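You operate a simulated robot arm through the tools that you are given. There is no shell and no other tool. Be economical: measure what you need, move in short steps, check, and stop when the job is done.

You run a simulated robot arm. Do the job below in one go: nothing can be reset, and whatever is moved stays where it is left.

Task
Gauge each rivet in the tube rack and sort it by length.
Fine: hang it in the length gauge, press the button, then drop it in the sorting tray's pocket for that length.

It is judged by the outcome, as a careful person would: the job done as asked, and still so three seconds after it is handed in. It fails if anything else is knocked over, pushed out of place, dropped, spilled or broken.

Robot
A 6-joint arm with a two-finger parallel gripper, fixed in place. Base frame: the origin is at the foot of the arm, x ahead of it, y to its left, z up; the work surface is at about z = 12. Units: mm, rad, N and s.
With the tool pointing down near the work surface it reaches from about 140 to 580 mm from the base axis. Its first joint turns from -1.152 to 1.152 rad. Payload 2.1 kg.
Tool frame: the origin (TCP) lies between the finger pads and is the grasp point; the fingertips stand 30 mm ahead of it; z points along the fingers, y is the line along which they close. Largest opening 94 mm; finger width 28, thickness 10; the body of the gripper, 50 by 96 mm, starts 55 mm behind the TCP.
Orientation is that of the tool frame in the base frame, as a unit quaternion [x, y, z, w]. With the fingers straight down and closing along the base's y, the tool's x points along the base's -x, its y along +y and its z along -z.

Tools
- The arm moves only by the tool servo_tool. Its argument "increments" is a list of rows, each a list of 7 numbers: the shift along the tool's x, y, z in units of 100 mm (1.0 is 100 mm), then the turn, a rotation vector about the tool's x, y, z in units of 90 degrees (1.0 is 90 degrees), then the closure, from 0 (fully open) to 1 (shut). In form: [[x, y, z, ax, ay, az, gripper], ...]. A call has 1 to 10 rows; each row is the pose to reach, as a shift and turn from the pose commanded when the call began, along the tool's axes at that moment. A call with a number of a shift or a turn outside -1 to 1 is refused whole. A row lasts 0.2 s, in which the tool goes at most 50 mm and 0.15 rad; a call with a longer step from one row to the next is refused whole, and so is a gripper value outside its range. A pose out of reach is approached as far as the arm can. The call stops where the force on the tool passes 40 N (or 10 N more than at its start, if that is more) or the arm is blocked; 0.2 s more then pass. The fingers move at their own pace (about 72 mm/s each) and stop on an object; they squeeze with about 36 N. The grip force told is the motor's: it shows also when the fingers shut on nothing. Time passes only in rows, and 0.2 s behind the last, so rows that repeat a pose let the fingers close. It gives the time, the measured TCP pose, the force on the tool (base axes), the opening and the grip force at its end, in the units of the frame above (readings bear some noise), and new pictures: "views" is both (left out), scene, wrist or none.
- Cameras (640 x 400 px; columns grow to the right, rows downward): "scene" is fixed at [70.4, -391.7, 479]; the picture's right is [0.58, -0.82, 0.00], its down [-0.49, -0.34, -0.80] and it looks along [0.66, 0.46, -0.60] (base axes); focal length 303 px, centre (320, 200). "wrist" rides on the gripper at [76, 14, -103] in the tool frame; the picture's right is [-0.18, 0.98, 0.00], its down [-0.75, -0.14, -0.64] and it looks along [-0.63, -0.12, 0.77] (tool axes); focal length 243 px, centre (320, 200).
- point_at(camera, pixels): for up to 12 pixels [column, row] of the newest picture of that camera ("zoom" is the newest enlarged one), the place [x, y, z] in the base frame of the surface seen there, good to about 2 mm. No time passes.
- inspect(camera, box): a new picture of the part [left, top, right, bottom] of that camera's present view, enlarged. No time passes.
- sign_off(): hands the job in; it is judged then, once.

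Work in short steps. Measure before you move; look again where a grasp or a placing could have gone wrong, and mend it. You have 80 turns and 200 pictures in all, those below and enlarged ones among them. Open the gripper and draw the arm clear of the work before you hand the job in, unless the task says otherwise; then end with one line.

The tools are called after ">>>" by a JSON object that holds its "api" and its "payload". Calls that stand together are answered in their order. servo_tool: Moves the arm, as the interface text tells. Its arguments: {"type":"object","properties":{"increments":{"type":"array"},"views":{"type":"string","enum":["both","scene","wrist","none"]}},"required":["increments"]} The other tools are called the same way: point_at (camera, pixels) gives the place of the surface under pixels of a picture; inspect (camera, box) takes an enlarged picture of a part of a camera's view; sign_off () hands the job in.

At the start:

```text
time_s: 0.0
tcp_pos: [320.3, -37.7, 291.4]
tool_rot: [0.0, 1.0, 0.001, 0.001]
force: [-0.2, -0.4, 0.8]
gripper_width: 93.9
grasp_force: 0.1
```

scene: 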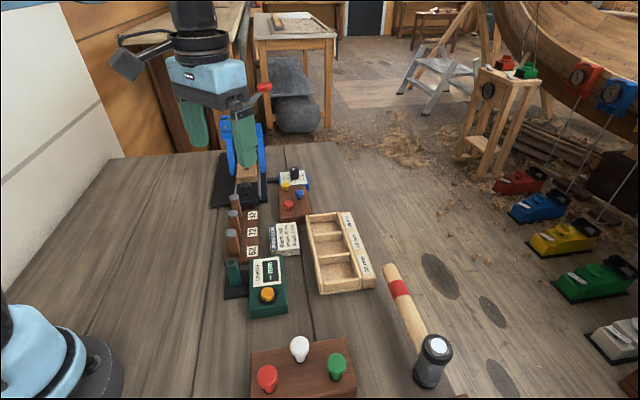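
wrist: 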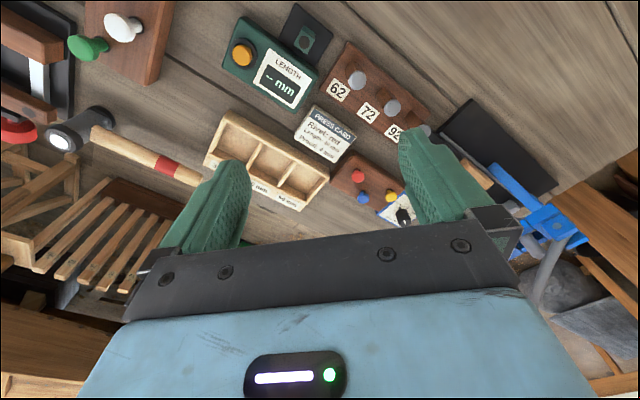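

I'll look closely at the gauge, rack, press card and tray in the scene view before moving.

>>> {"api": "inspect", "payload": {"camera": "scene", "box": [210, 160, 390, 320]}}

>>> {"api": "inspect", "payload": {"camera": "wrist", "box": [200, 0, 480, 220]}}

```text
2.50 times, centred on (300, 240) of scene
```

zoom: 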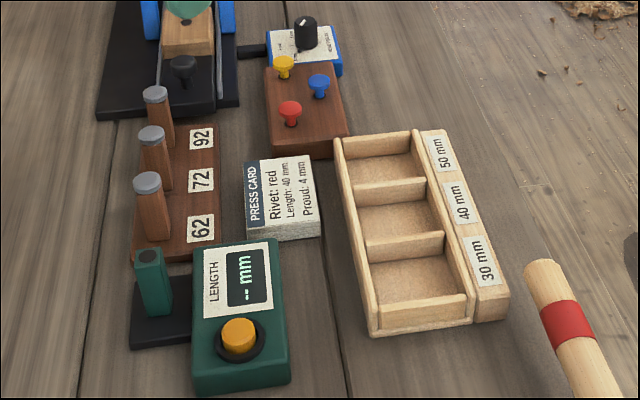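

```text
1.82 times, centred on (340, 110) of wrist
```

zoom: 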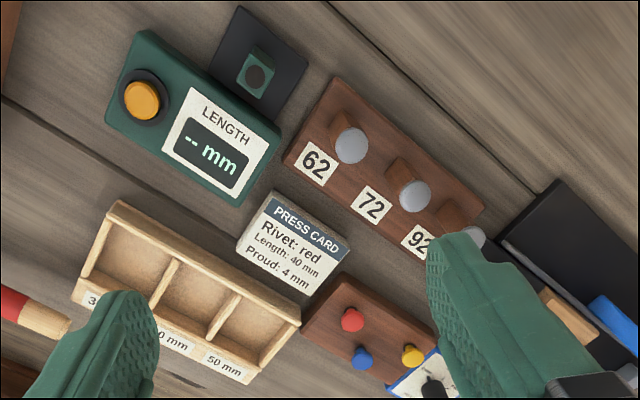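

The rack holds three posts with grey heads, labelled 62/72/92. The gauge has a green tube. I'll zoom in tighter and measure them.

>>> {"api": "inspect", "payload": {"camera": "scene", "box": [215, 185, 275, 225]}}

>>> {"api": "point_at", "payload": {"camera": "scene", "pixels": [[235, 198], [234, 215], [232, 233], [234, 263], [267, 294], [248, 258], [240, 285], [247, 292], [245, 240]]}}

>>> {"api": "inspect", "payload": {"camera": "scene", "box": [215, 220, 305, 320]}}

>>> {"api": "inspect", "payload": {"camera": "scene", "box": [240, 320, 370, 400]}}

```text
10.00 times, centred on (245, 205) of scene
```

zoom: 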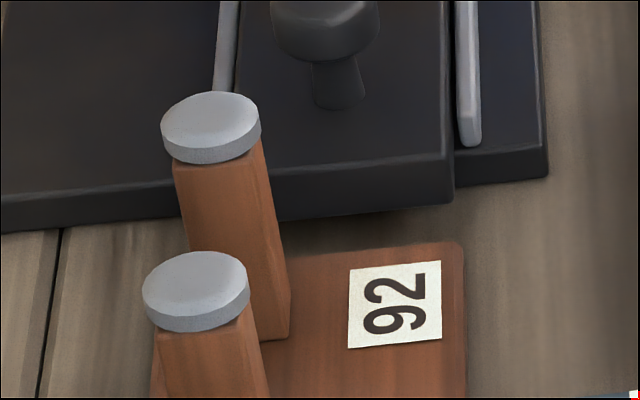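

```text
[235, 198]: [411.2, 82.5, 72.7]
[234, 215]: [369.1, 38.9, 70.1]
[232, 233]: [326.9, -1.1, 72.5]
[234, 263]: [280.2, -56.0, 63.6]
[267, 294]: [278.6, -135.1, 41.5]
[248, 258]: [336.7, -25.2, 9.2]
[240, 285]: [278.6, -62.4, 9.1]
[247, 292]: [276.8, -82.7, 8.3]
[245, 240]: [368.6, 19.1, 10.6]
```

```text
4.00 times, centred on (260, 270) of scene
```

zoom: 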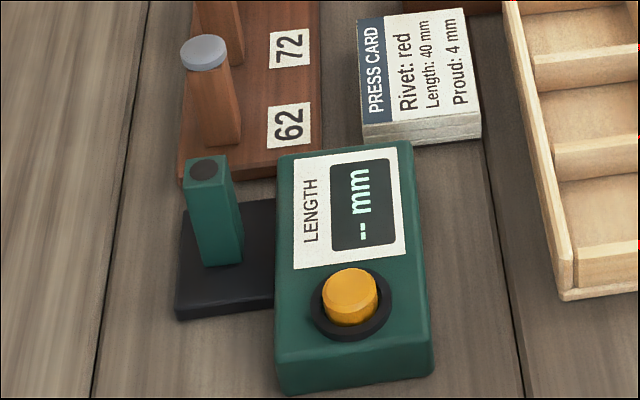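

```text
4.92 times, centred on (305, 360) of scene
```

zoom: 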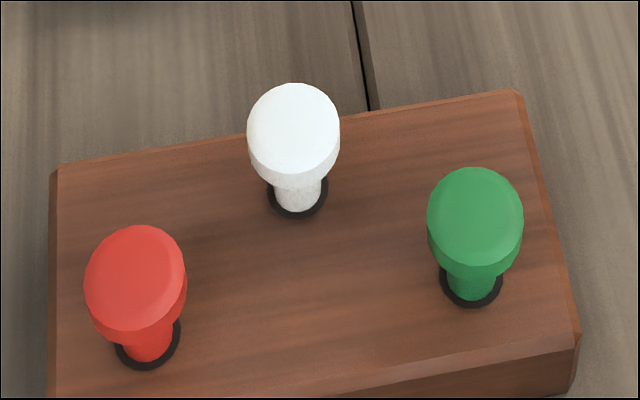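

Each rivet is a grey disc head, about 23 mm wide, sitting on a square tube, and the gauge tube has an open hole. Next I'll measure the head centres, gauge hole, button, tray pockets and walls.

>>> {"api": "point_at", "payload": {"camera": "scene", "pixels": [[230.75, 262], [231.25, 232.5], [232.6, 213.8], [234.1, 197.2], [338, 275], [331.2, 248], [323.2, 228], [267.2, 291.5], [306.5, 216], [322, 292], [356, 287], [335, 213]]}}

>>> {"api": "point_at", "payload": {"camera": "wrist", "pixels": [[305, 41], [357, 80], [392, 107], [242, 54], [236, 145], [269, 163], [303, 182], [226, 111], [327, 175], [207, 162], [312, 207], [300, 85]]}}

```text
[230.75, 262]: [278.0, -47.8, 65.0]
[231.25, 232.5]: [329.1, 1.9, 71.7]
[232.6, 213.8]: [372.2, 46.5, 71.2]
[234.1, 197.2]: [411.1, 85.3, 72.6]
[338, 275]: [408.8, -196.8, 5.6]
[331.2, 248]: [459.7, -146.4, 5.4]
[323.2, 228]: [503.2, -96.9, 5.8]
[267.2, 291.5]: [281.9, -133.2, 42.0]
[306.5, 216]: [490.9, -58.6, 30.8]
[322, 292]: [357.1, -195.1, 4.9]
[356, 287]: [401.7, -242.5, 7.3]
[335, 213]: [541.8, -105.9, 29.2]
```

```text
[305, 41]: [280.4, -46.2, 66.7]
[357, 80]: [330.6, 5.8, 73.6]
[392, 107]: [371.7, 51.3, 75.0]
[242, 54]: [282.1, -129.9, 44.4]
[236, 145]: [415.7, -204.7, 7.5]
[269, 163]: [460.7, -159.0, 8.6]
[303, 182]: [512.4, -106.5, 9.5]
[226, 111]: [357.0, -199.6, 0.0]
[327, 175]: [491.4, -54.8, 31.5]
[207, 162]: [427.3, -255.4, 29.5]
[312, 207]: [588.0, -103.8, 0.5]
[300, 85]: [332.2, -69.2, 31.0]
```

Key positions: heads at about (330,3), (372,48) and (411,86), with tops near z 73. The gauge hole is at (279,-47,65), the button at (282,-132,43), and the pockets are spaced along a 45° line. I'll turn the gripper 45° so it closes across the row, then descend above the 62 tube for a closer look.

>>> {"api": "servo_tool", "payload": {"increments": [[-0.02, 0.08, 0.15, 0, 0, -0.09, 0.3], [-0.04, 0.15, 0.3, 0, 0, -0.18, 0.45], [-0.05, 0.22, 0.45, 0, 0, -0.27, 0.5], [-0.07, 0.3, 0.6, 0, 0, -0.36, 0.5], [-0.09, 0.36, 0.75, 0, 0, -0.45, 0.5], [-0.097, 0.417, 0.9, 0, 0, -0.5, 0.5], [-0.097, 0.417, 0.9, 0, 0, -0.5, 0.5]]}}

```text
time_s: 1.6
tcp_pos: [330.7, 5.8, 201.1]
tool_rot: [-0.384, 0.923, 0.001, 0.002]
force: [-0.1, 0.1, 0.5]
gripper_width: 47.0
grasp_force: 0.0
```

scene: 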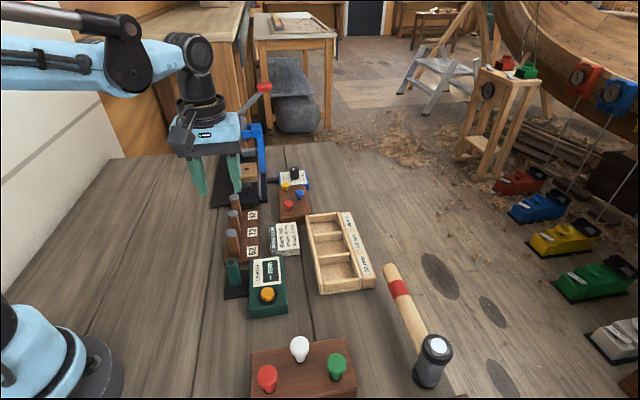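
wrist: 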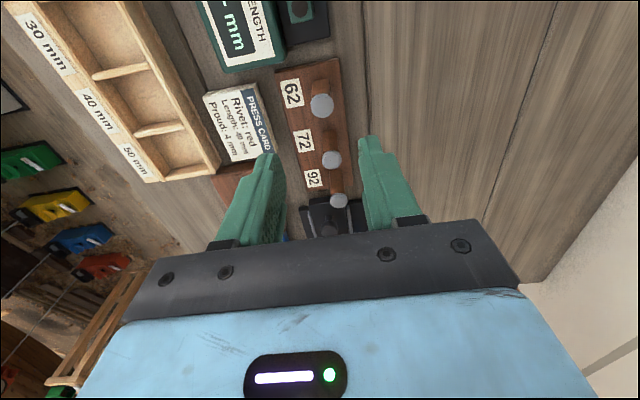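

The gripper is aligned with the row. I'll measure the heads and tubes from this closer wrist view.

>>> {"api": "inspect", "payload": {"camera": "wrist", "box": [260, 0, 388, 80]}}

>>> {"api": "inspect", "payload": {"camera": "wrist", "box": [270, 80, 398, 220]}}

>>> {"api": "point_at", "payload": {"camera": "wrist", "pixels": [[321, 105], [311, 105], [331, 105], [321, 96], [321, 114], [331, 159], [339, 201], [300, 9], [321, 85], [293, 94]]}}

```text
5.00 times, centred on (324, 40) of wrist
```

zoom: 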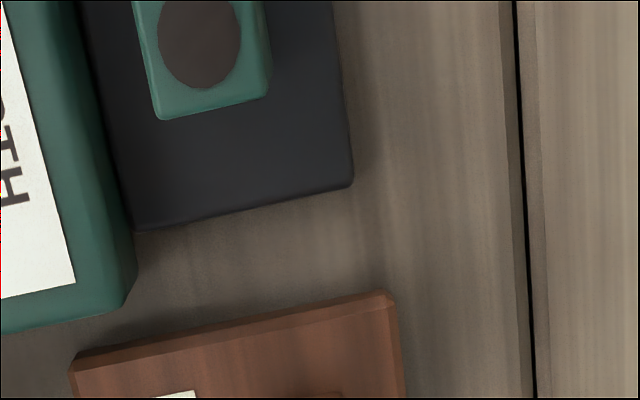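

```text
2.86 times, centred on (334, 150) of wrist
```

zoom: 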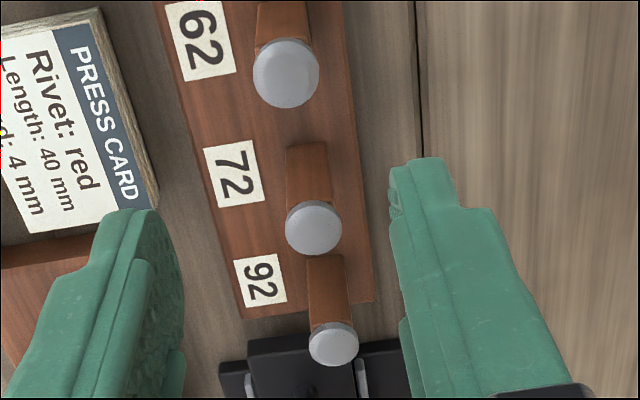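

```text
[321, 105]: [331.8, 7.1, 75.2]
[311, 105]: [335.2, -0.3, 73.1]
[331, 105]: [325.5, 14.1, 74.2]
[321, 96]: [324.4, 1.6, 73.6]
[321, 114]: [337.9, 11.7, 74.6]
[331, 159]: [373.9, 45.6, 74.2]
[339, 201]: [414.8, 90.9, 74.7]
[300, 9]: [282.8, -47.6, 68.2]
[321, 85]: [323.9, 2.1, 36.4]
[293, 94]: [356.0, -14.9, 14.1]
```

The head is at column 322 and the finger midline is at column 320, so it sits about 1.8 mm toward +y of the tool. I'll correct for that and descend until the tips are just above the head.

>>> {"api": "servo_tool", "payload": {"increments": [[0, 0.018, 0.3, 0, 0, 0, 0.5], [0, 0.018, 0.6, 0, 0, 0, 0.5], [0, 0.018, 0.82, 0, 0, 0, 0.5], [0, 0.018, 0.82, 0, 0, 0, 0.5]]}}

>>> {"api": "inspect", "payload": {"camera": "wrist", "box": [220, 80, 420, 240]}}

>>> {"api": "inspect", "payload": {"camera": "scene", "box": [180, 150, 290, 290]}}

```text
time_s: 2.6
tcp_pos: [329.5, 5.4, 119.1]
tool_rot: [-0.383, 0.924, 0.0, 0.001]
force: [0.2, 0.4, 0.5]
gripper_width: 47.2
grasp_force: 0.0
```

scene: 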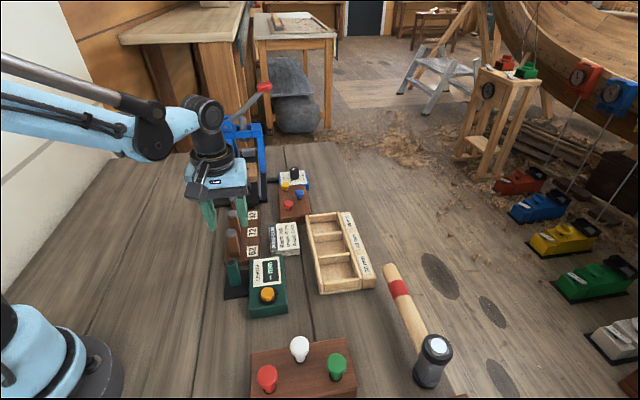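
wrist: 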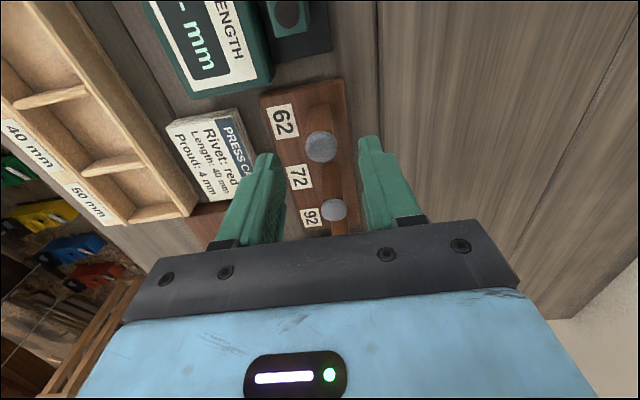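

```text
2.50 times, centred on (320, 160) of wrist
```

zoom: 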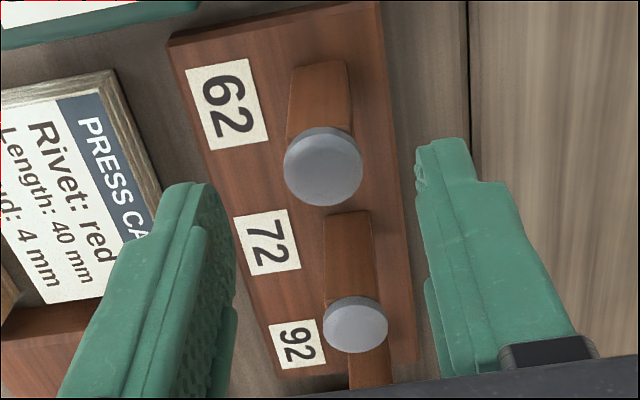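

```text
2.86 times, centred on (235, 220) of scene
```

zoom: 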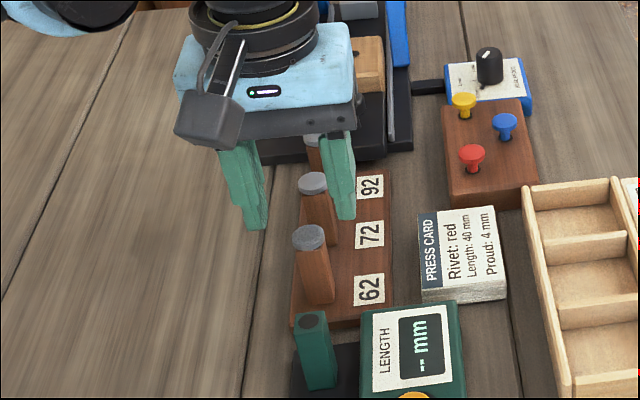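

The head centre is at column 321.2, row 146.4, and the predicted axis is (320, 147.6), so it's aligned to within 1 mm. I'll descend to TCP z ≈ 88, with the head about 15 mm past the TCP, and close.

>>> {"api": "servo_tool", "payload": {"increments": [[0, 0.007, 0.16, 0, 0, 0, 0.55], [0, 0.007, 0.31, 0, 0, 0, 0.6], [0, 0.007, 0.31, 0, 0, 0, 0.7], [0, 0.007, 0.31, 0, 0, 0, 1], [0, 0.007, 0.31, 0, 0, 0, 1], [0, 0.007, 0.31, 0, 0, 0, 1]]}}

>>> {"api": "inspect", "payload": {"camera": "wrist", "box": [240, 100, 400, 240]}}

```text
time_s: 4.0
tcp_pos: [330.1, 7.3, 88.9]
tool_rot: [-0.384, 0.923, 0.001, 0.002]
force: [0.1, 0.8, -0.4]
gripper_width: 20.6
grasp_force: 36.3
```

scene: 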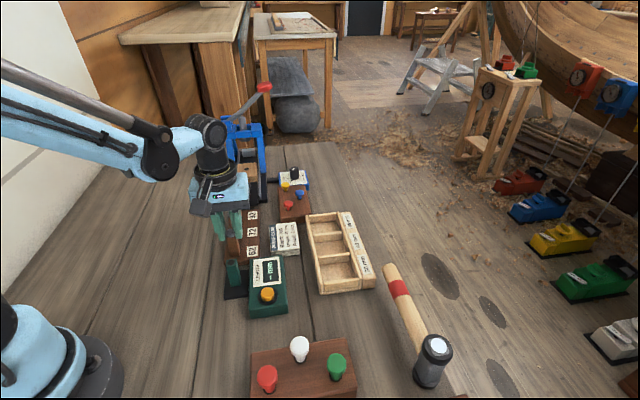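
wrist: 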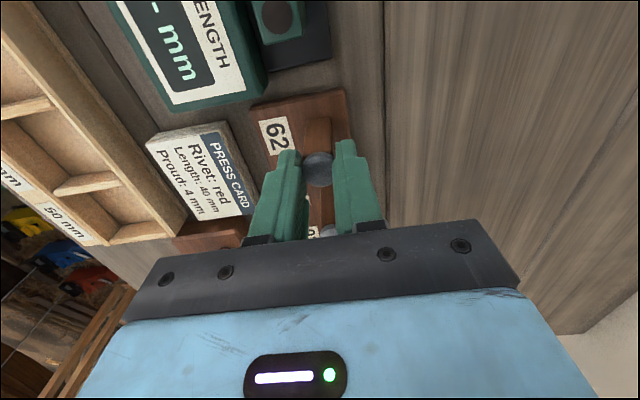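

```text
2.86 times, centred on (320, 170) of wrist
```

zoom: 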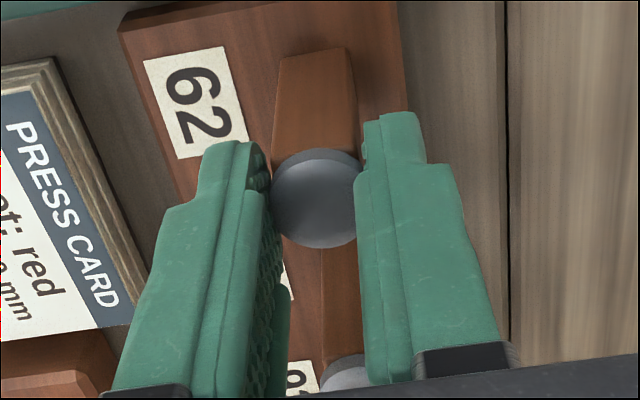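

The head is gripped at 20.6 mm with 36 N. I'll lift straight up 90 mm to clear the tube and look.

>>> {"api": "servo_tool", "payload": {"increments": [[0, 0, -0.2, 0, 0, 0, 1], [0, 0, -0.45, 0, 0, 0, 1], [0, 0, -0.7, 0, 0, 0, 1], [0, 0, -0.9, 0, 0, 0, 1], [0, 0, -0.9, 0, 0, 0, 1]]}}

>>> {"api": "inspect", "payload": {"camera": "scene", "box": [180, 130, 290, 270]}}

>>> {"api": "inspect", "payload": {"camera": "wrist", "box": [220, 0, 420, 240]}}

```text
time_s: 5.2
tcp_pos: [327.2, 7.7, 179.0]
tool_rot: [-0.383, 0.924, 0.0, 0.002]
force: [0.3, 0.9, 0.0]
gripper_width: 20.5
grasp_force: 36.4
```

scene: 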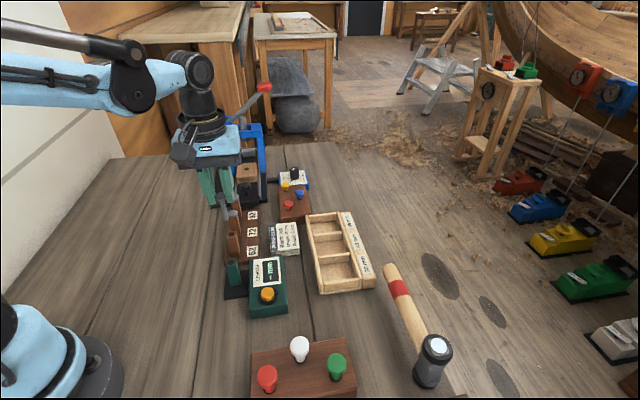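
wrist: 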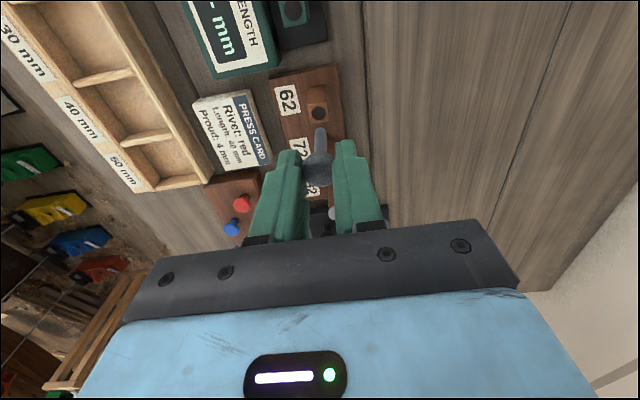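

```text
2.86 times, centred on (235, 200) of scene
```

zoom: 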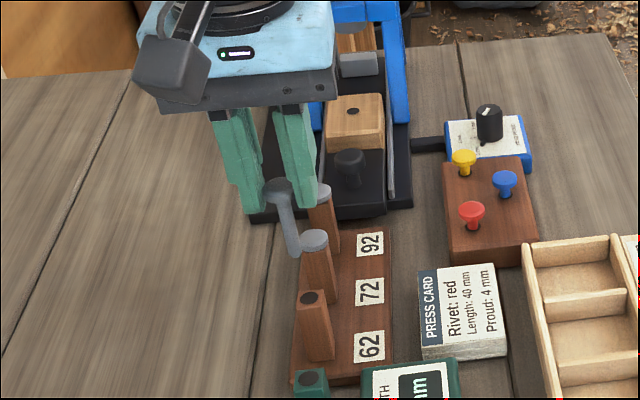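

```text
1.67 times, centred on (320, 120) of wrist
```

zoom: 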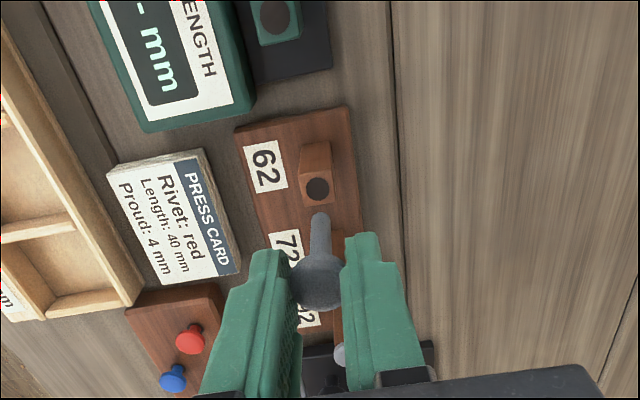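

The rivet hangs vertically and looks about 50 mm long. From pixel (292,10), the gauge hole is about +72 mm in x and −6.7 mm in y of the tool frame, so I'll move over it at this height and check.

>>> {"api": "servo_tool", "payload": {"increments": [[0.2, -0.02, 0, 0, 0, 0, 1], [0.45, -0.04, 0, 0, 0, 0, 1], [0.65, -0.06, 0, 0, 0, 0, 1], [0.72, -0.067, 0, 0, 0, 0, 1], [0.72, -0.067, 0.1, 0, 0, 0, 1], [0.72, -0.067, 0.2, 0, 0, 0, 1], [0.72, -0.067, 0.2, 0, 0, 0, 1]]}}

>>> {"api": "inspect", "payload": {"camera": "wrist", "box": [270, 80, 366, 190]}}

>>> {"api": "inspect", "payload": {"camera": "scene", "box": [180, 170, 290, 310]}}

```text
time_s: 6.8
tcp_pos: [281.6, -48.9, 159.0]
tool_rot: [-0.383, 0.924, 0.001, 0.002]
force: [0.3, 1.0, -0.7]
gripper_width: 20.4
grasp_force: 36.2
```

scene: 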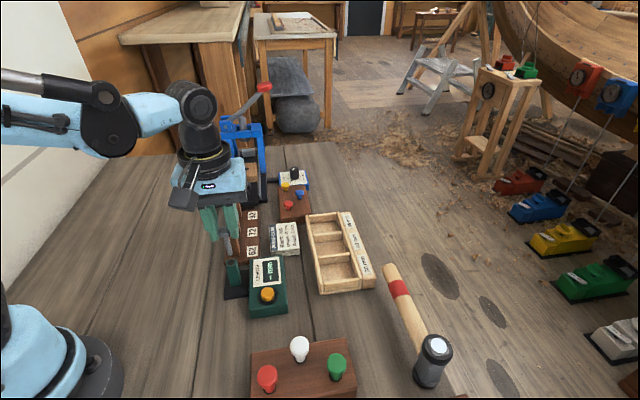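
wrist: 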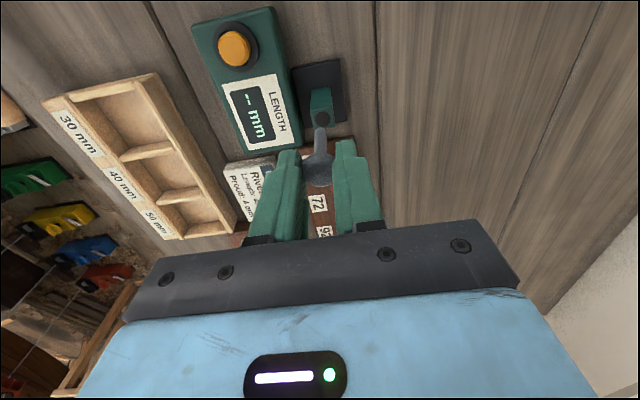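

```text
3.64 times, centred on (318, 135) of wrist
```

zoom: 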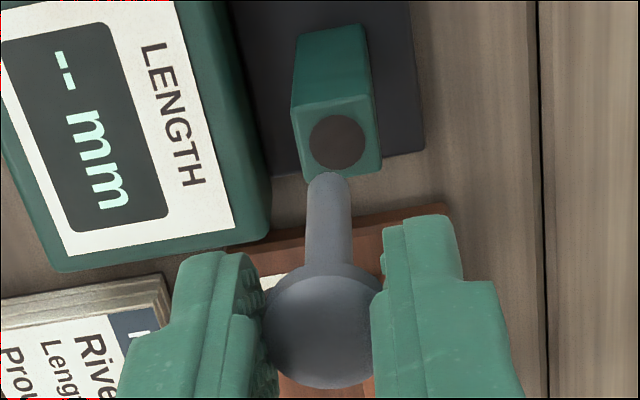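

```text
2.86 times, centred on (235, 240) of scene
```

zoom: 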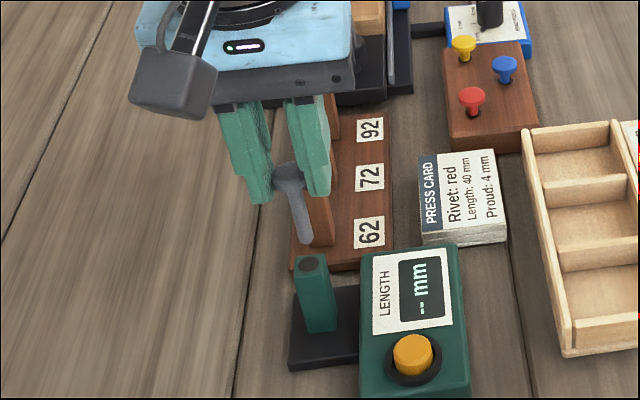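

The hole is at column 322.7 and the rivet tip at 320.5, with the row matching the prediction. I'll shift +1.6 mm in y and lower into the gauge until just before seating.

>>> {"api": "servo_tool", "payload": {"increments": [[0, 0.016, 0.05, 0, 0, 0, 1], [0, 0.016, 0.2, 0, 0, 0, 1], [0, 0.016, 0.35, 0, 0, 0, 1], [0, 0.016, 0.5, 0, 0, 0, 1], [0, 0.016, 0.62, 0, 0, 0, 1], [0, 0.016, 0.69, 0, 0, 0, 1], [0, 0.016, 0.69, 0, 0, 0, 1]]}}

>>> {"api": "inspect", "payload": {"camera": "wrist", "box": [270, 80, 366, 220]}}

>>> {"api": "inspect", "payload": {"camera": "scene", "box": [200, 210, 290, 310]}}

```text
time_s: 8.4
tcp_pos: [281.8, -48.5, 88.1]
tool_rot: [-0.384, 0.923, 0.001, 0.001]
force: [-2.3, -2.8, -1.4]
gripper_width: 20.4
grasp_force: 35.8
```

scene: 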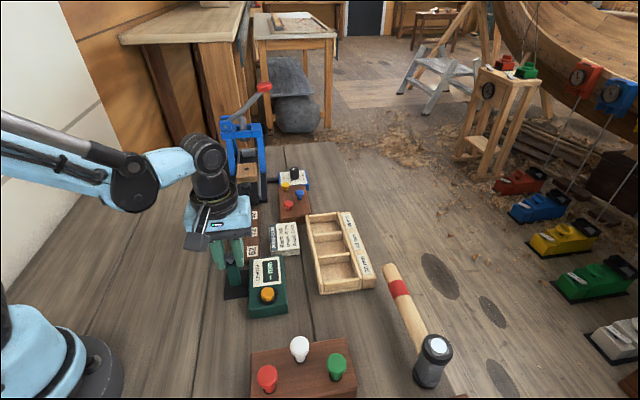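
wrist: 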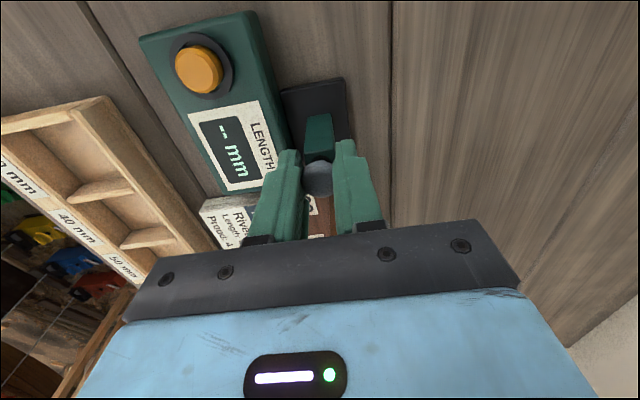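

```text
2.86 times, centred on (318, 150) of wrist
```

zoom: 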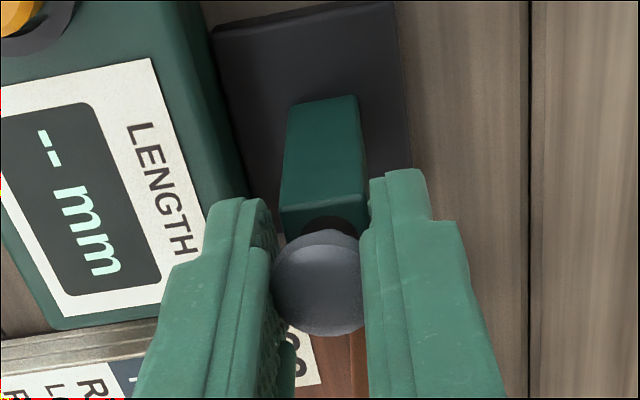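

```text
4.00 times, centred on (245, 260) of scene
```

zoom: 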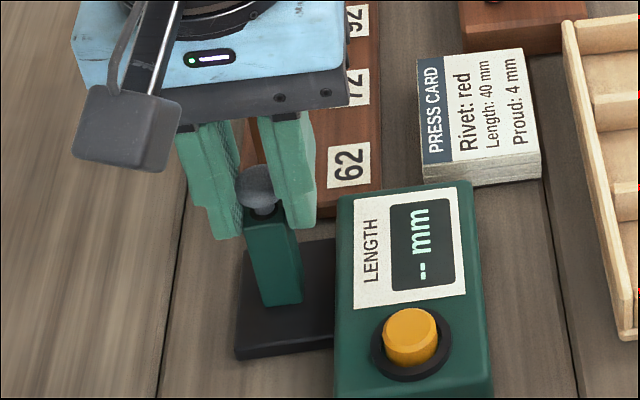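

Part of the hole still shows past the head, so it isn't seated. A small side force toward (−,−) means I should shift slightly along tool +x, so I'll do that and lower a few mm.

>>> {"api": "servo_tool", "payload": {"increments": [[0.015, 0, 0, 0, 0, 0, 1], [0.015, 0, 0.02, 0, 0, 0, 1], [0.015, 0, 0.04, 0, 0, 0, 1], [0.015, 0, 0.04, 0, 0, 0, 1]], "views": "none"}}

>>> {"api": "inspect", "payload": {"camera": "wrist", "box": [270, 80, 366, 220]}}

>>> {"api": "inspect", "payload": {"camera": "scene", "box": [215, 230, 275, 290]}}

```text
time_s: 9.4
tcp_pos: [280.0, -48.1, 84.9]
tool_rot: [-0.384, 0.923, 0.002, 0.002]
force: [-2.4, 4.4, 1.1]
gripper_width: 20.7
grasp_force: 36.2
```

```text
2.86 times, centred on (318, 150) of wrist
```

zoom: 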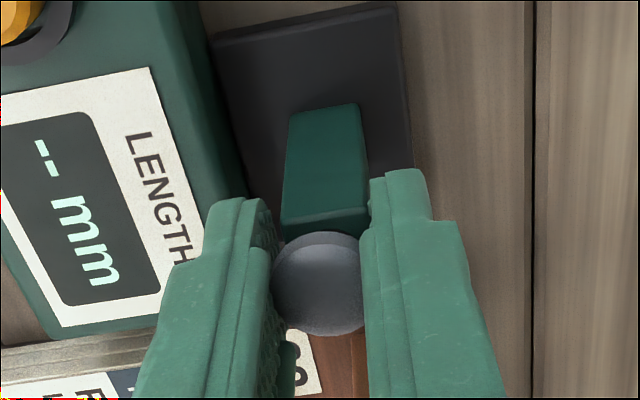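

```text
6.67 times, centred on (245, 260) of scene
```

zoom: 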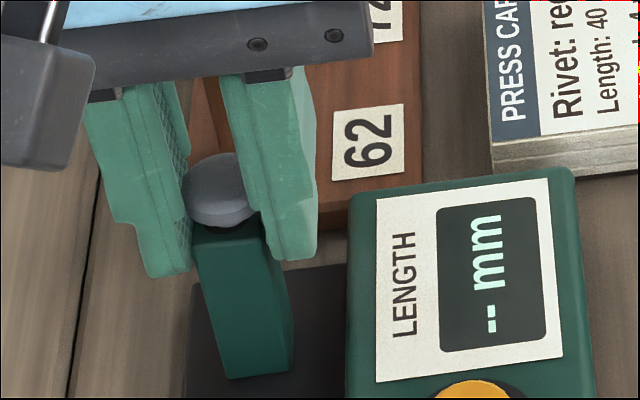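

The head is essentially seated on the gauge tube. I'll open gently and rise.

>>> {"api": "servo_tool", "payload": {"increments": [[0, 0, 0, 0, 0, 0, 0.72], [0, 0, 0, 0, 0, 0, 0.6], [0, 0, 0, 0, 0, 0, 0.5], [0, 0, 0, 0, 0, 0, 0.5], [0, 0, -0.25, 0, 0, 0, 0.5], [0, 0, -0.5, 0, 0, 0, 0.5], [0, 0, -0.6, 0, 0, 0, 0.5]], "views": "wrist"}}

>>> {"api": "inspect", "payload": {"camera": "scene", "box": [210, 220, 300, 320]}}

```text
time_s: 11.0
tcp_pos: [279.9, -48.5, 145.5]
tool_rot: [-0.384, 0.923, 0.0, 0.002]
force: [-0.6, 1.0, -0.4]
gripper_width: 47.0
grasp_force: 0.1
```

wrist: 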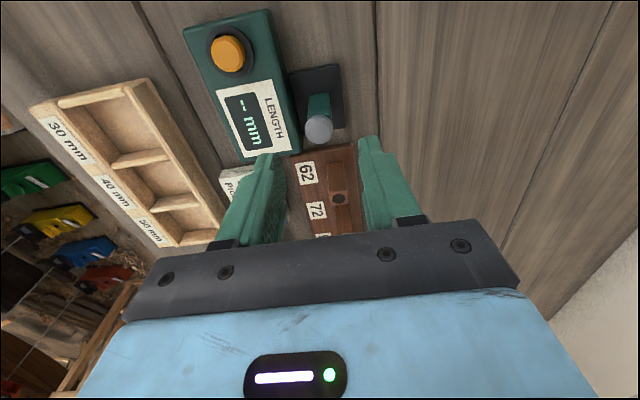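

```text
4.00 times, centred on (255, 270) of scene
```

zoom: 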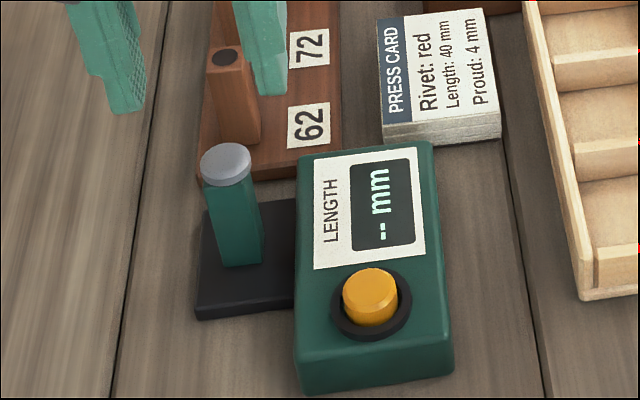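

The rivet hangs in the gauge. I'll close the fingers, move over the button at (281.8,−131) and come down to just above it.

>>> {"api": "servo_tool", "payload": {"increments": [[0.2, -0.2, 0, 0, 0, 0, 0.8], [0.4, -0.42, 0, 0, 0, 0, 1], [0.567, -0.594, 0, 0, 0, 0, 1], [0.567, -0.594, 0.2, 0, 0, 0, 1], [0.567, -0.594, 0.4, 0, 0, 0, 1], [0.567, -0.594, 0.62, 0, 0, 0, 1], [0.567, -0.594, 0.62, 0, 0, 0, 1]], "views": "wrist"}}

>>> {"api": "inspect", "payload": {"camera": "scene", "box": [220, 230, 320, 330]}}

```text
time_s: 12.6
tcp_pos: [283.5, -130.1, 82.7]
tool_rot: [-0.384, 0.923, 0.001, 0.002]
force: [0.2, 0.7, -0.9]
gripper_width: 0.0
grasp_force: 32.7
```

wrist: 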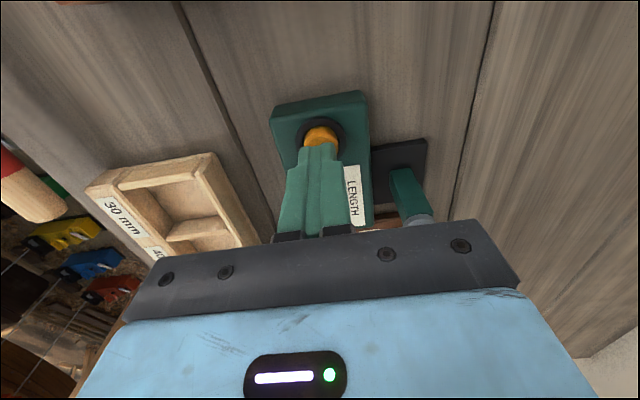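

```text
4.00 times, centred on (270, 280) of scene
```

zoom: 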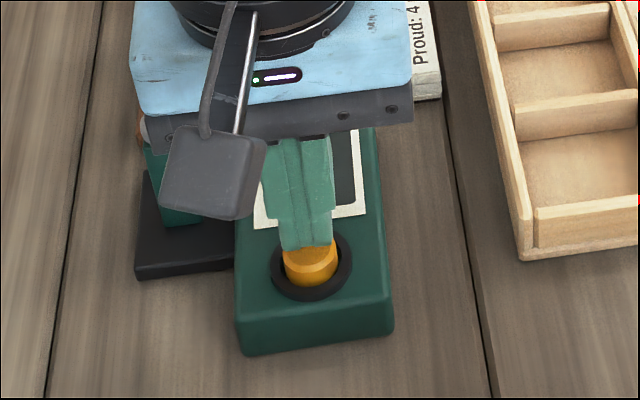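

The fingers are over the button but about 4 mm too far from its centre. I'll shift +3.5 mm in tool x and press down in small steps.

>>> {"api": "servo_tool", "payload": {"increments": [[0.035, 0, 0, 0, 0, 0, 1], [0.035, 0, 0.05, 0, 0, 0, 1], [0.035, 0, 0.08, 0, 0, 0, 1], [0.035, 0, 0.1, 0, 0, 0, 1], [0.035, 0, 0.12, 0, 0, 0, 1], [0.035, 0, 0.13, 0, 0, 0, 1]], "views": "none"}}

>>> {"api": "inspect", "payload": {"camera": "scene", "box": [220, 230, 320, 330]}}

```text
time_s: 14.0
tcp_pos: [279.6, -132.7, 70.0]
tool_rot: [-0.384, 0.924, 0.001, 0.002]
force: [-1.6, 0.0, 1.2]
gripper_width: 0.0
grasp_force: 33.0
```

```text
4.00 times, centred on (270, 280) of scene
```

zoom: 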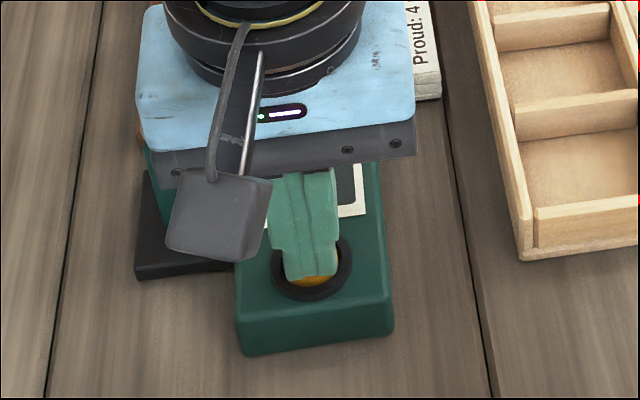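

The tips are just reaching the button with no force yet, so I'll keep going down in 1 mm steps.

>>> {"api": "servo_tool", "payload": {"increments": [[0, 0, 0.01, 0, 0, 0, 1], [0, 0, 0.02, 0, 0, 0, 1], [0, 0, 0.03, 0, 0, 0, 1], [0, 0, 0.04, 0, 0, 0, 1], [0, 0, 0.04, 0, 0, 0, 1]], "views": "none"}}

>>> {"api": "inspect", "payload": {"camera": "scene", "box": [220, 230, 320, 330]}}

>>> {"api": "inspect", "payload": {"camera": "wrist", "box": [240, 60, 440, 240]}}

```text
time_s: 15.2
tcp_pos: [279.8, -134.3, 65.6]
tool_rot: [-0.383, 0.924, 0.0, 0.002]
force: [-2.2, -3.5, 11.6]
gripper_width: 0.0
grasp_force: 33.0
```

```text
4.00 times, centred on (270, 280) of scene
```

zoom: 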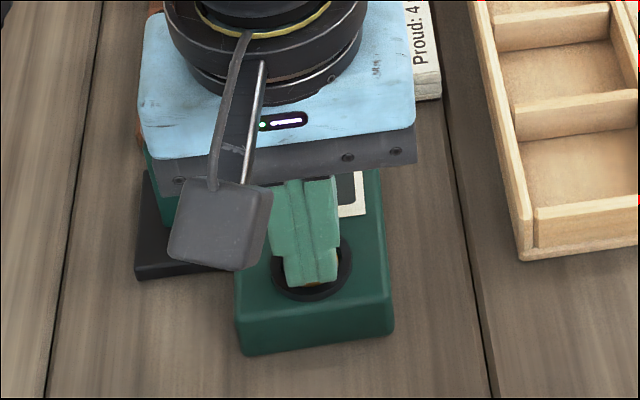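

```text
2.22 times, centred on (340, 150) of wrist
```

zoom: 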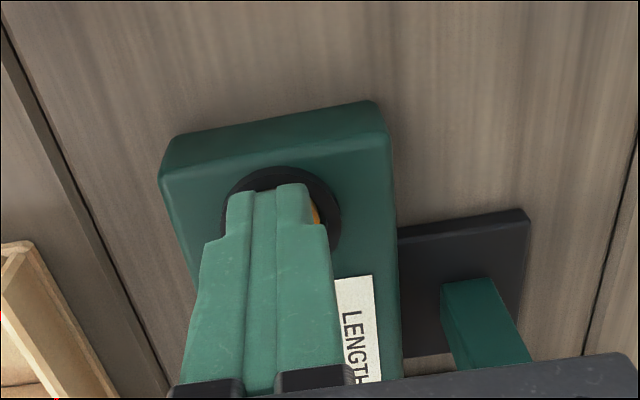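

There's an 11.6 N push and the button is visibly down. I'll rise to read the display.

>>> {"api": "servo_tool", "payload": {"increments": [[0, 0, -0.2, 0, 0, 0, 1], [0, 0, -0.45, 0, 0, 0, 1], [0, 0, -0.7, 0, 0, 0, 1], [-0.3, 0.3, -0.8, 0, 0, 0, 0.5], [-0.563, 0.59, -0.8, 0, 0, 0, 0.5], [-0.563, 0.59, -0.8, 0, 0, 0, 0.5]], "views": "wrist"}}

>>> {"api": "inspect", "payload": {"camera": "scene", "box": [210, 220, 300, 320]}}

```text
time_s: 16.6
tcp_pos: [276.8, -50.9, 146.3]
tool_rot: [-0.383, 0.924, 0.0, 0.002]
force: [0.0, 0.5, 0.4]
gripper_width: 47.3
grasp_force: 0.1
```

wrist: 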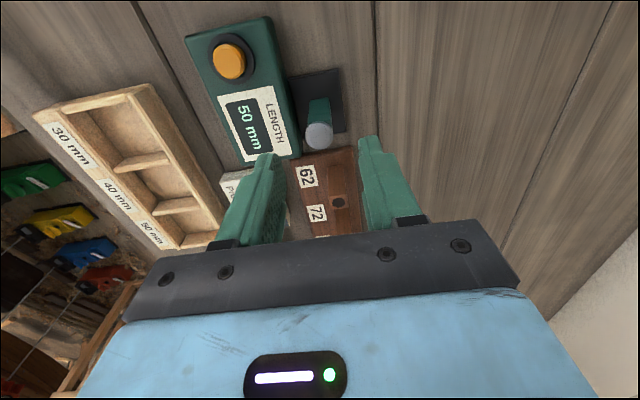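

```text
4.00 times, centred on (255, 270) of scene
```

zoom: 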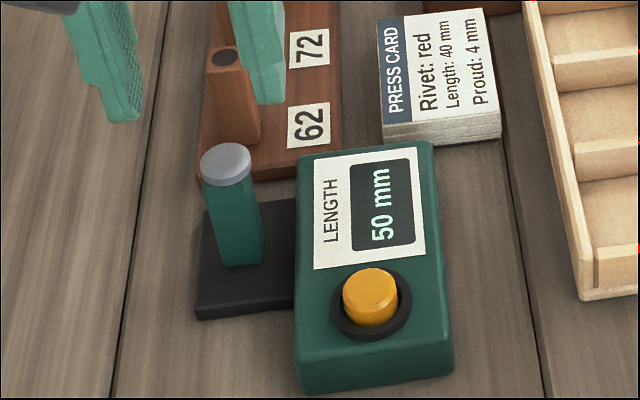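

The gauge reads 50 mm. I'll zoom on the head to align before re-gripping it.

>>> {"api": "inspect", "payload": {"camera": "wrist", "box": [270, 80, 366, 180]}}

>>> {"api": "point_at", "payload": {"camera": "wrist", "pixels": [[318, 136], [172, 220], [88, 172], [131, 198], [160, 115], [212, 230], [188, 226], [163, 197], [140, 161], [180, 203], [130, 122], [65, 122]]}}

>>> {"api": "inspect", "payload": {"camera": "wrist", "box": [30, 80, 230, 260]}}

```text
4.00 times, centred on (318, 130) of wrist
```

zoom: 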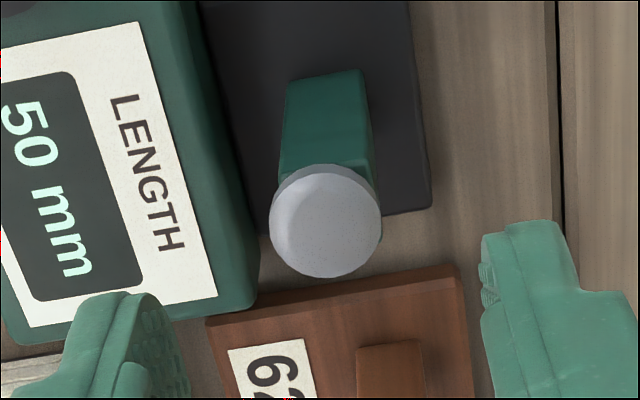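

```text
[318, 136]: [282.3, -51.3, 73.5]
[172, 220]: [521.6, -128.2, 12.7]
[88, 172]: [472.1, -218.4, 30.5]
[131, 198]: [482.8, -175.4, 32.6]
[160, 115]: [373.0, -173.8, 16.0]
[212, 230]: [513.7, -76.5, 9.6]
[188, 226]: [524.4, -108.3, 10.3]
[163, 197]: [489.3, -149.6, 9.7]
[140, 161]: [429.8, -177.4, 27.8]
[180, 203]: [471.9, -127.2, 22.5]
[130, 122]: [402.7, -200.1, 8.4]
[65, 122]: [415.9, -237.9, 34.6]
```

```text
2.22 times, centred on (130, 170) of wrist
```

zoom: 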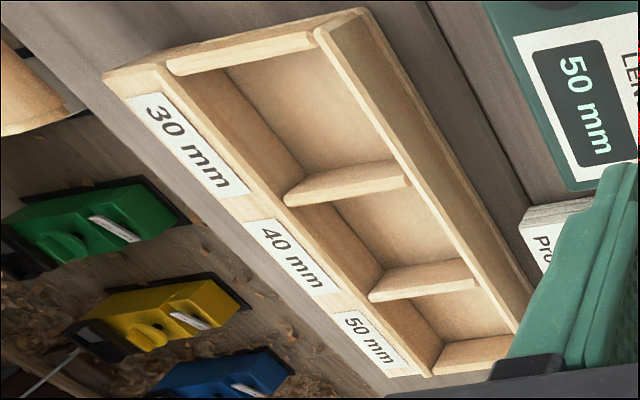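

The head centre is at (319.3,135.3). I'll move −5 mm in x and −0.5 mm in y, descend 61 mm, close, then lift.

>>> {"api": "servo_tool", "payload": {"increments": [[-0.05, -0.005, 0.1, 0, 0, 0, 0.5], [-0.05, -0.005, 0.35, 0, 0, 0, 0.55], [-0.05, -0.005, 0.61, 0, 0, 0, 0.6], [-0.05, -0.005, 0.61, 0, 0, 0, 0.7], [-0.05, -0.005, 0.61, 0, 0, 0, 1], [-0.05, -0.005, 0.61, 0, 0, 0, 1], [-0.05, -0.005, 0.4, 0, 0, 0, 1], [-0.05, -0.005, 0.15, 0, 0, 0, 1], [-0.05, -0.005, -0.2, 0, 0, 0, 1], [-0.05, -0.005, -0.2, 0, 0, 0, 1]]}}

>>> {"api": "inspect", "payload": {"camera": "scene", "box": [190, 180, 290, 310]}}

```text
time_s: 18.8
tcp_pos: [282.0, -50.2, 167.9]
tool_rot: [-0.383, 0.924, 0.001, 0.002]
force: [-0.9, 0.6, -1.2]
gripper_width: 20.3
grasp_force: 36.3
```

scene: 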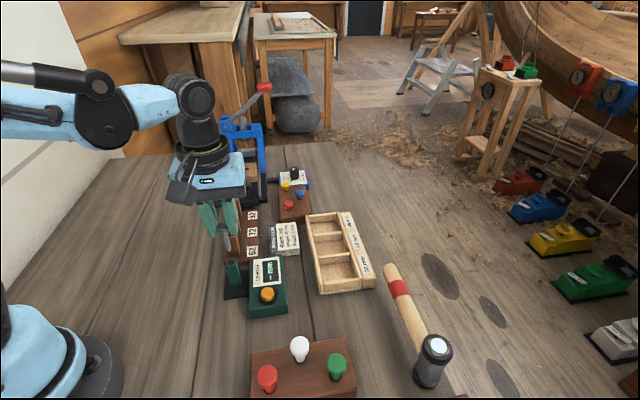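
wrist: 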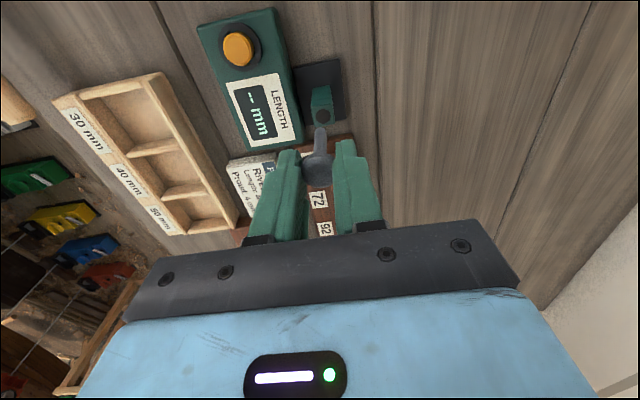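

```text
3.08 times, centred on (240, 245) of scene
```

zoom: 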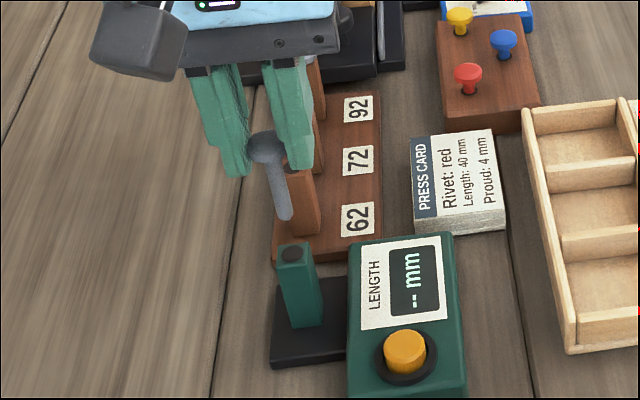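

The rivet is lifted and the display has reset. Next I'll measure the tray pockets precisely from the scene.

>>> {"api": "inspect", "payload": {"camera": "scene", "box": [300, 200, 380, 300]}}

```text
4.00 times, centred on (340, 250) of scene
```

zoom: 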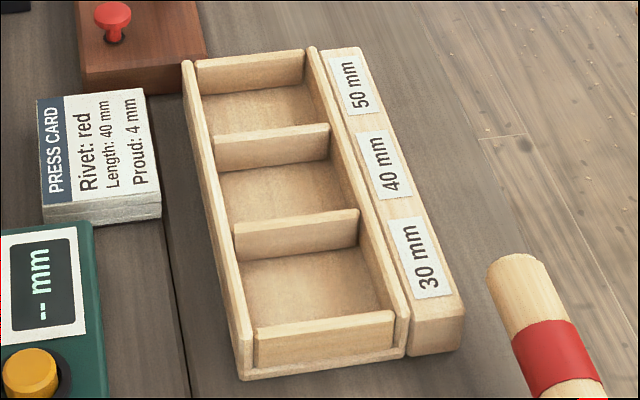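

>>> {"api": "point_at", "payload": {"camera": "zoom", "pixels": [[187, 66], [312, 50], [242, 350], [402, 318], [216, 139], [328, 127], [237, 229], [355, 214], [255, 332], [393, 315], [250, 60], [313, 100]]}}

```text
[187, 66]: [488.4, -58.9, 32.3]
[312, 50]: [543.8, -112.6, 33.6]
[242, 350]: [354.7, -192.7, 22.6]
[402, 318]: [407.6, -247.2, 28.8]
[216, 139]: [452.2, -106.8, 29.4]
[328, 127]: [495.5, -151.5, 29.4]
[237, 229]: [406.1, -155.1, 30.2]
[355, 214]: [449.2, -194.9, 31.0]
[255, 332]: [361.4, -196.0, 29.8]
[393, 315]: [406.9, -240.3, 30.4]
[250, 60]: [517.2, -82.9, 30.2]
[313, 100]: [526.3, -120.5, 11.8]
```

The tray runs along 45° with pocket centres at about 50:(496,−105), 40:(451,−151) and 30:(407,−196), and wall tops at z ≈ 31. I'll carry the rivet high towards the 50 pocket.

>>> {"api": "servo_tool", "payload": {"increments": [[-0.1, -0.2, 0, 0, 0, 0, 1], [-0.25, -0.45, 0, 0, 0, 0, 1], [-0.4, -0.7, 0, 0, 0, 0, 1], [-0.55, -0.95, 0, 0, 0, 0, 1], [-0.58, -1.0, 0, 0, 0, 0, 1]], "views": "none"}}

>>> {"api": "servo_tool", "payload": {"increments": [[-0.1, -0.2, 0, 0, 0, 0, 1], [-0.25, -0.45, 0, 0, 0, 0, 1], [-0.4, -0.7, 0, 0, 0, 0, 1], [-0.53, -0.9, 0, 0, 0, 0, 1], [-0.53, -0.9, 0.3, 0, 0, 0, 1], [-0.53, -0.9, 0.45, 0, 0, 0, 1], [-0.53, -0.9, 0.45, 0, 0, 0, 1]]}}

>>> {"api": "inspect", "payload": {"camera": "wrist", "box": [220, 60, 420, 220]}}

>>> {"api": "inspect", "payload": {"camera": "scene", "box": [270, 150, 380, 290]}}

```text
time_s: 20.0
tcp_pos: [393.8, -79.0, 167.3]
tool_rot: [-0.383, 0.924, 0.001, 0.001]
force: [-0.4, 0.1, 0.2]
gripper_width: 20.3
grasp_force: 35.9
```

```text
time_s: 21.6
tcp_pos: [494.2, -105.7, 121.2]
tool_rot: [-0.383, 0.924, 0.0, 0.002]
force: [0.3, -0.5, 0.2]
gripper_width: 20.3
grasp_force: 36.6
```

scene: 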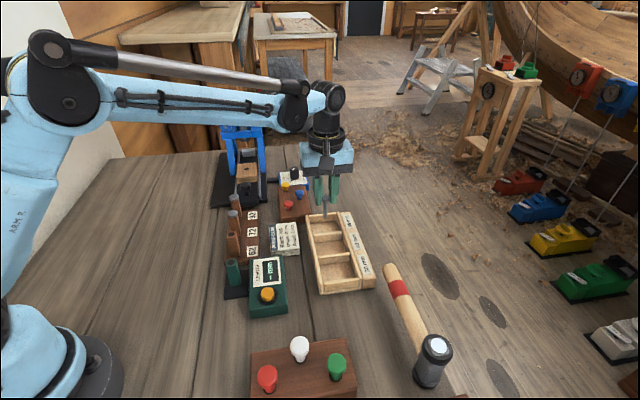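
wrist: 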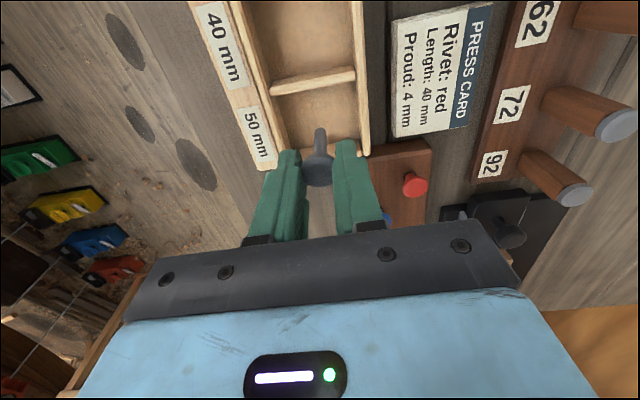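

```text
2.50 times, centred on (320, 140) of wrist
```

zoom: 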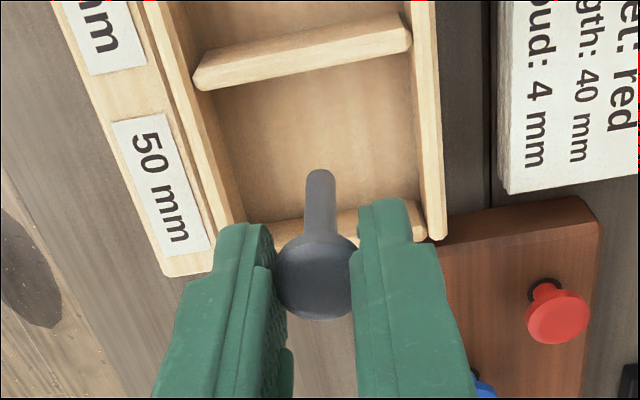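

```text
2.86 times, centred on (325, 220) of scene
```

zoom: 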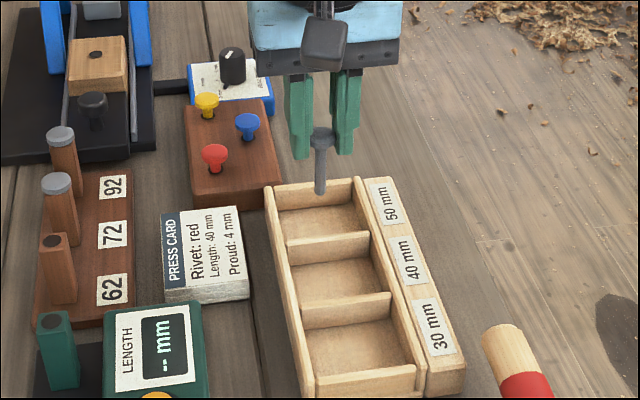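

The TCP axis meets the floor at about zoom pixel (320,130), which is centred in the 50 pocket. I'll lower until the tip is just off the floor, release, and rise.

>>> {"api": "servo_tool", "payload": {"increments": [[0, 0, 0.15, 0, 0, 0, 1], [0, 0, 0.3, 0, 0, 0, 1], [0, 0, 0.38, 0, 0, 0, 1], [0, 0, 0.38, 0, 0, 0, 1], [0, 0, 0.38, 0, 0, 0, 0.72], [0, 0, 0.38, 0, 0, 0, 0.6], [0, 0, 0.38, 0, 0, 0, 0.5], [0, 0, 0.38, 0, 0, 0, 0.5], [0, 0, 0.1, 0, 0, 0, 0.5], [0, 0, -0.2, 0, 0, 0, 0.5]]}}

>>> {"api": "inspect", "payload": {"camera": "scene", "box": [290, 190, 380, 300]}}

```text
time_s: 23.8
tcp_pos: [490.7, -103.0, 142.8]
tool_rot: [-0.384, 0.923, 0.0, 0.002]
force: [0.7, 0.0, 0.3]
gripper_width: 46.7
grasp_force: 0.0
```

scene: 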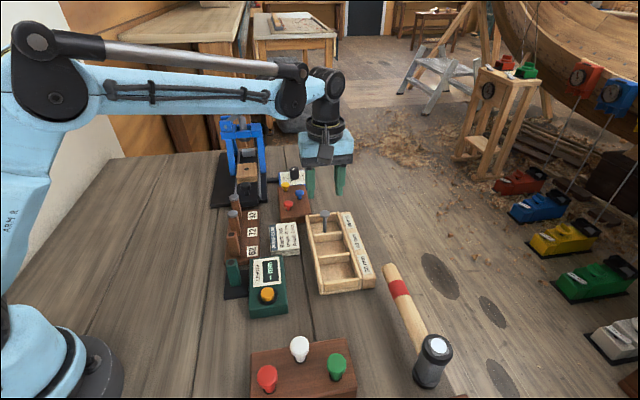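
wrist: 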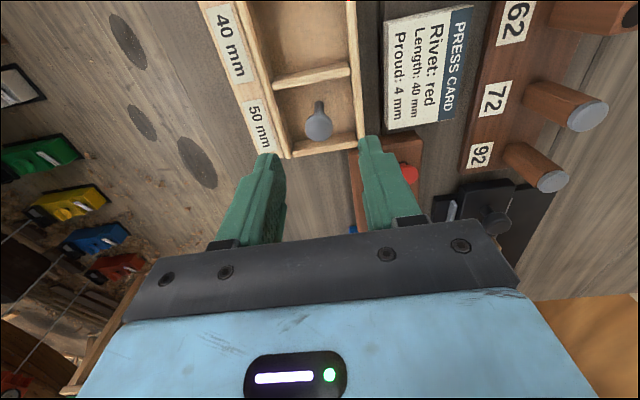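

```text
3.64 times, centred on (335, 245) of scene
```

zoom: 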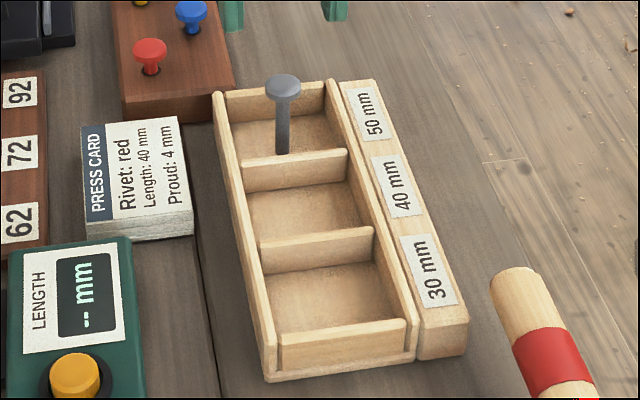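

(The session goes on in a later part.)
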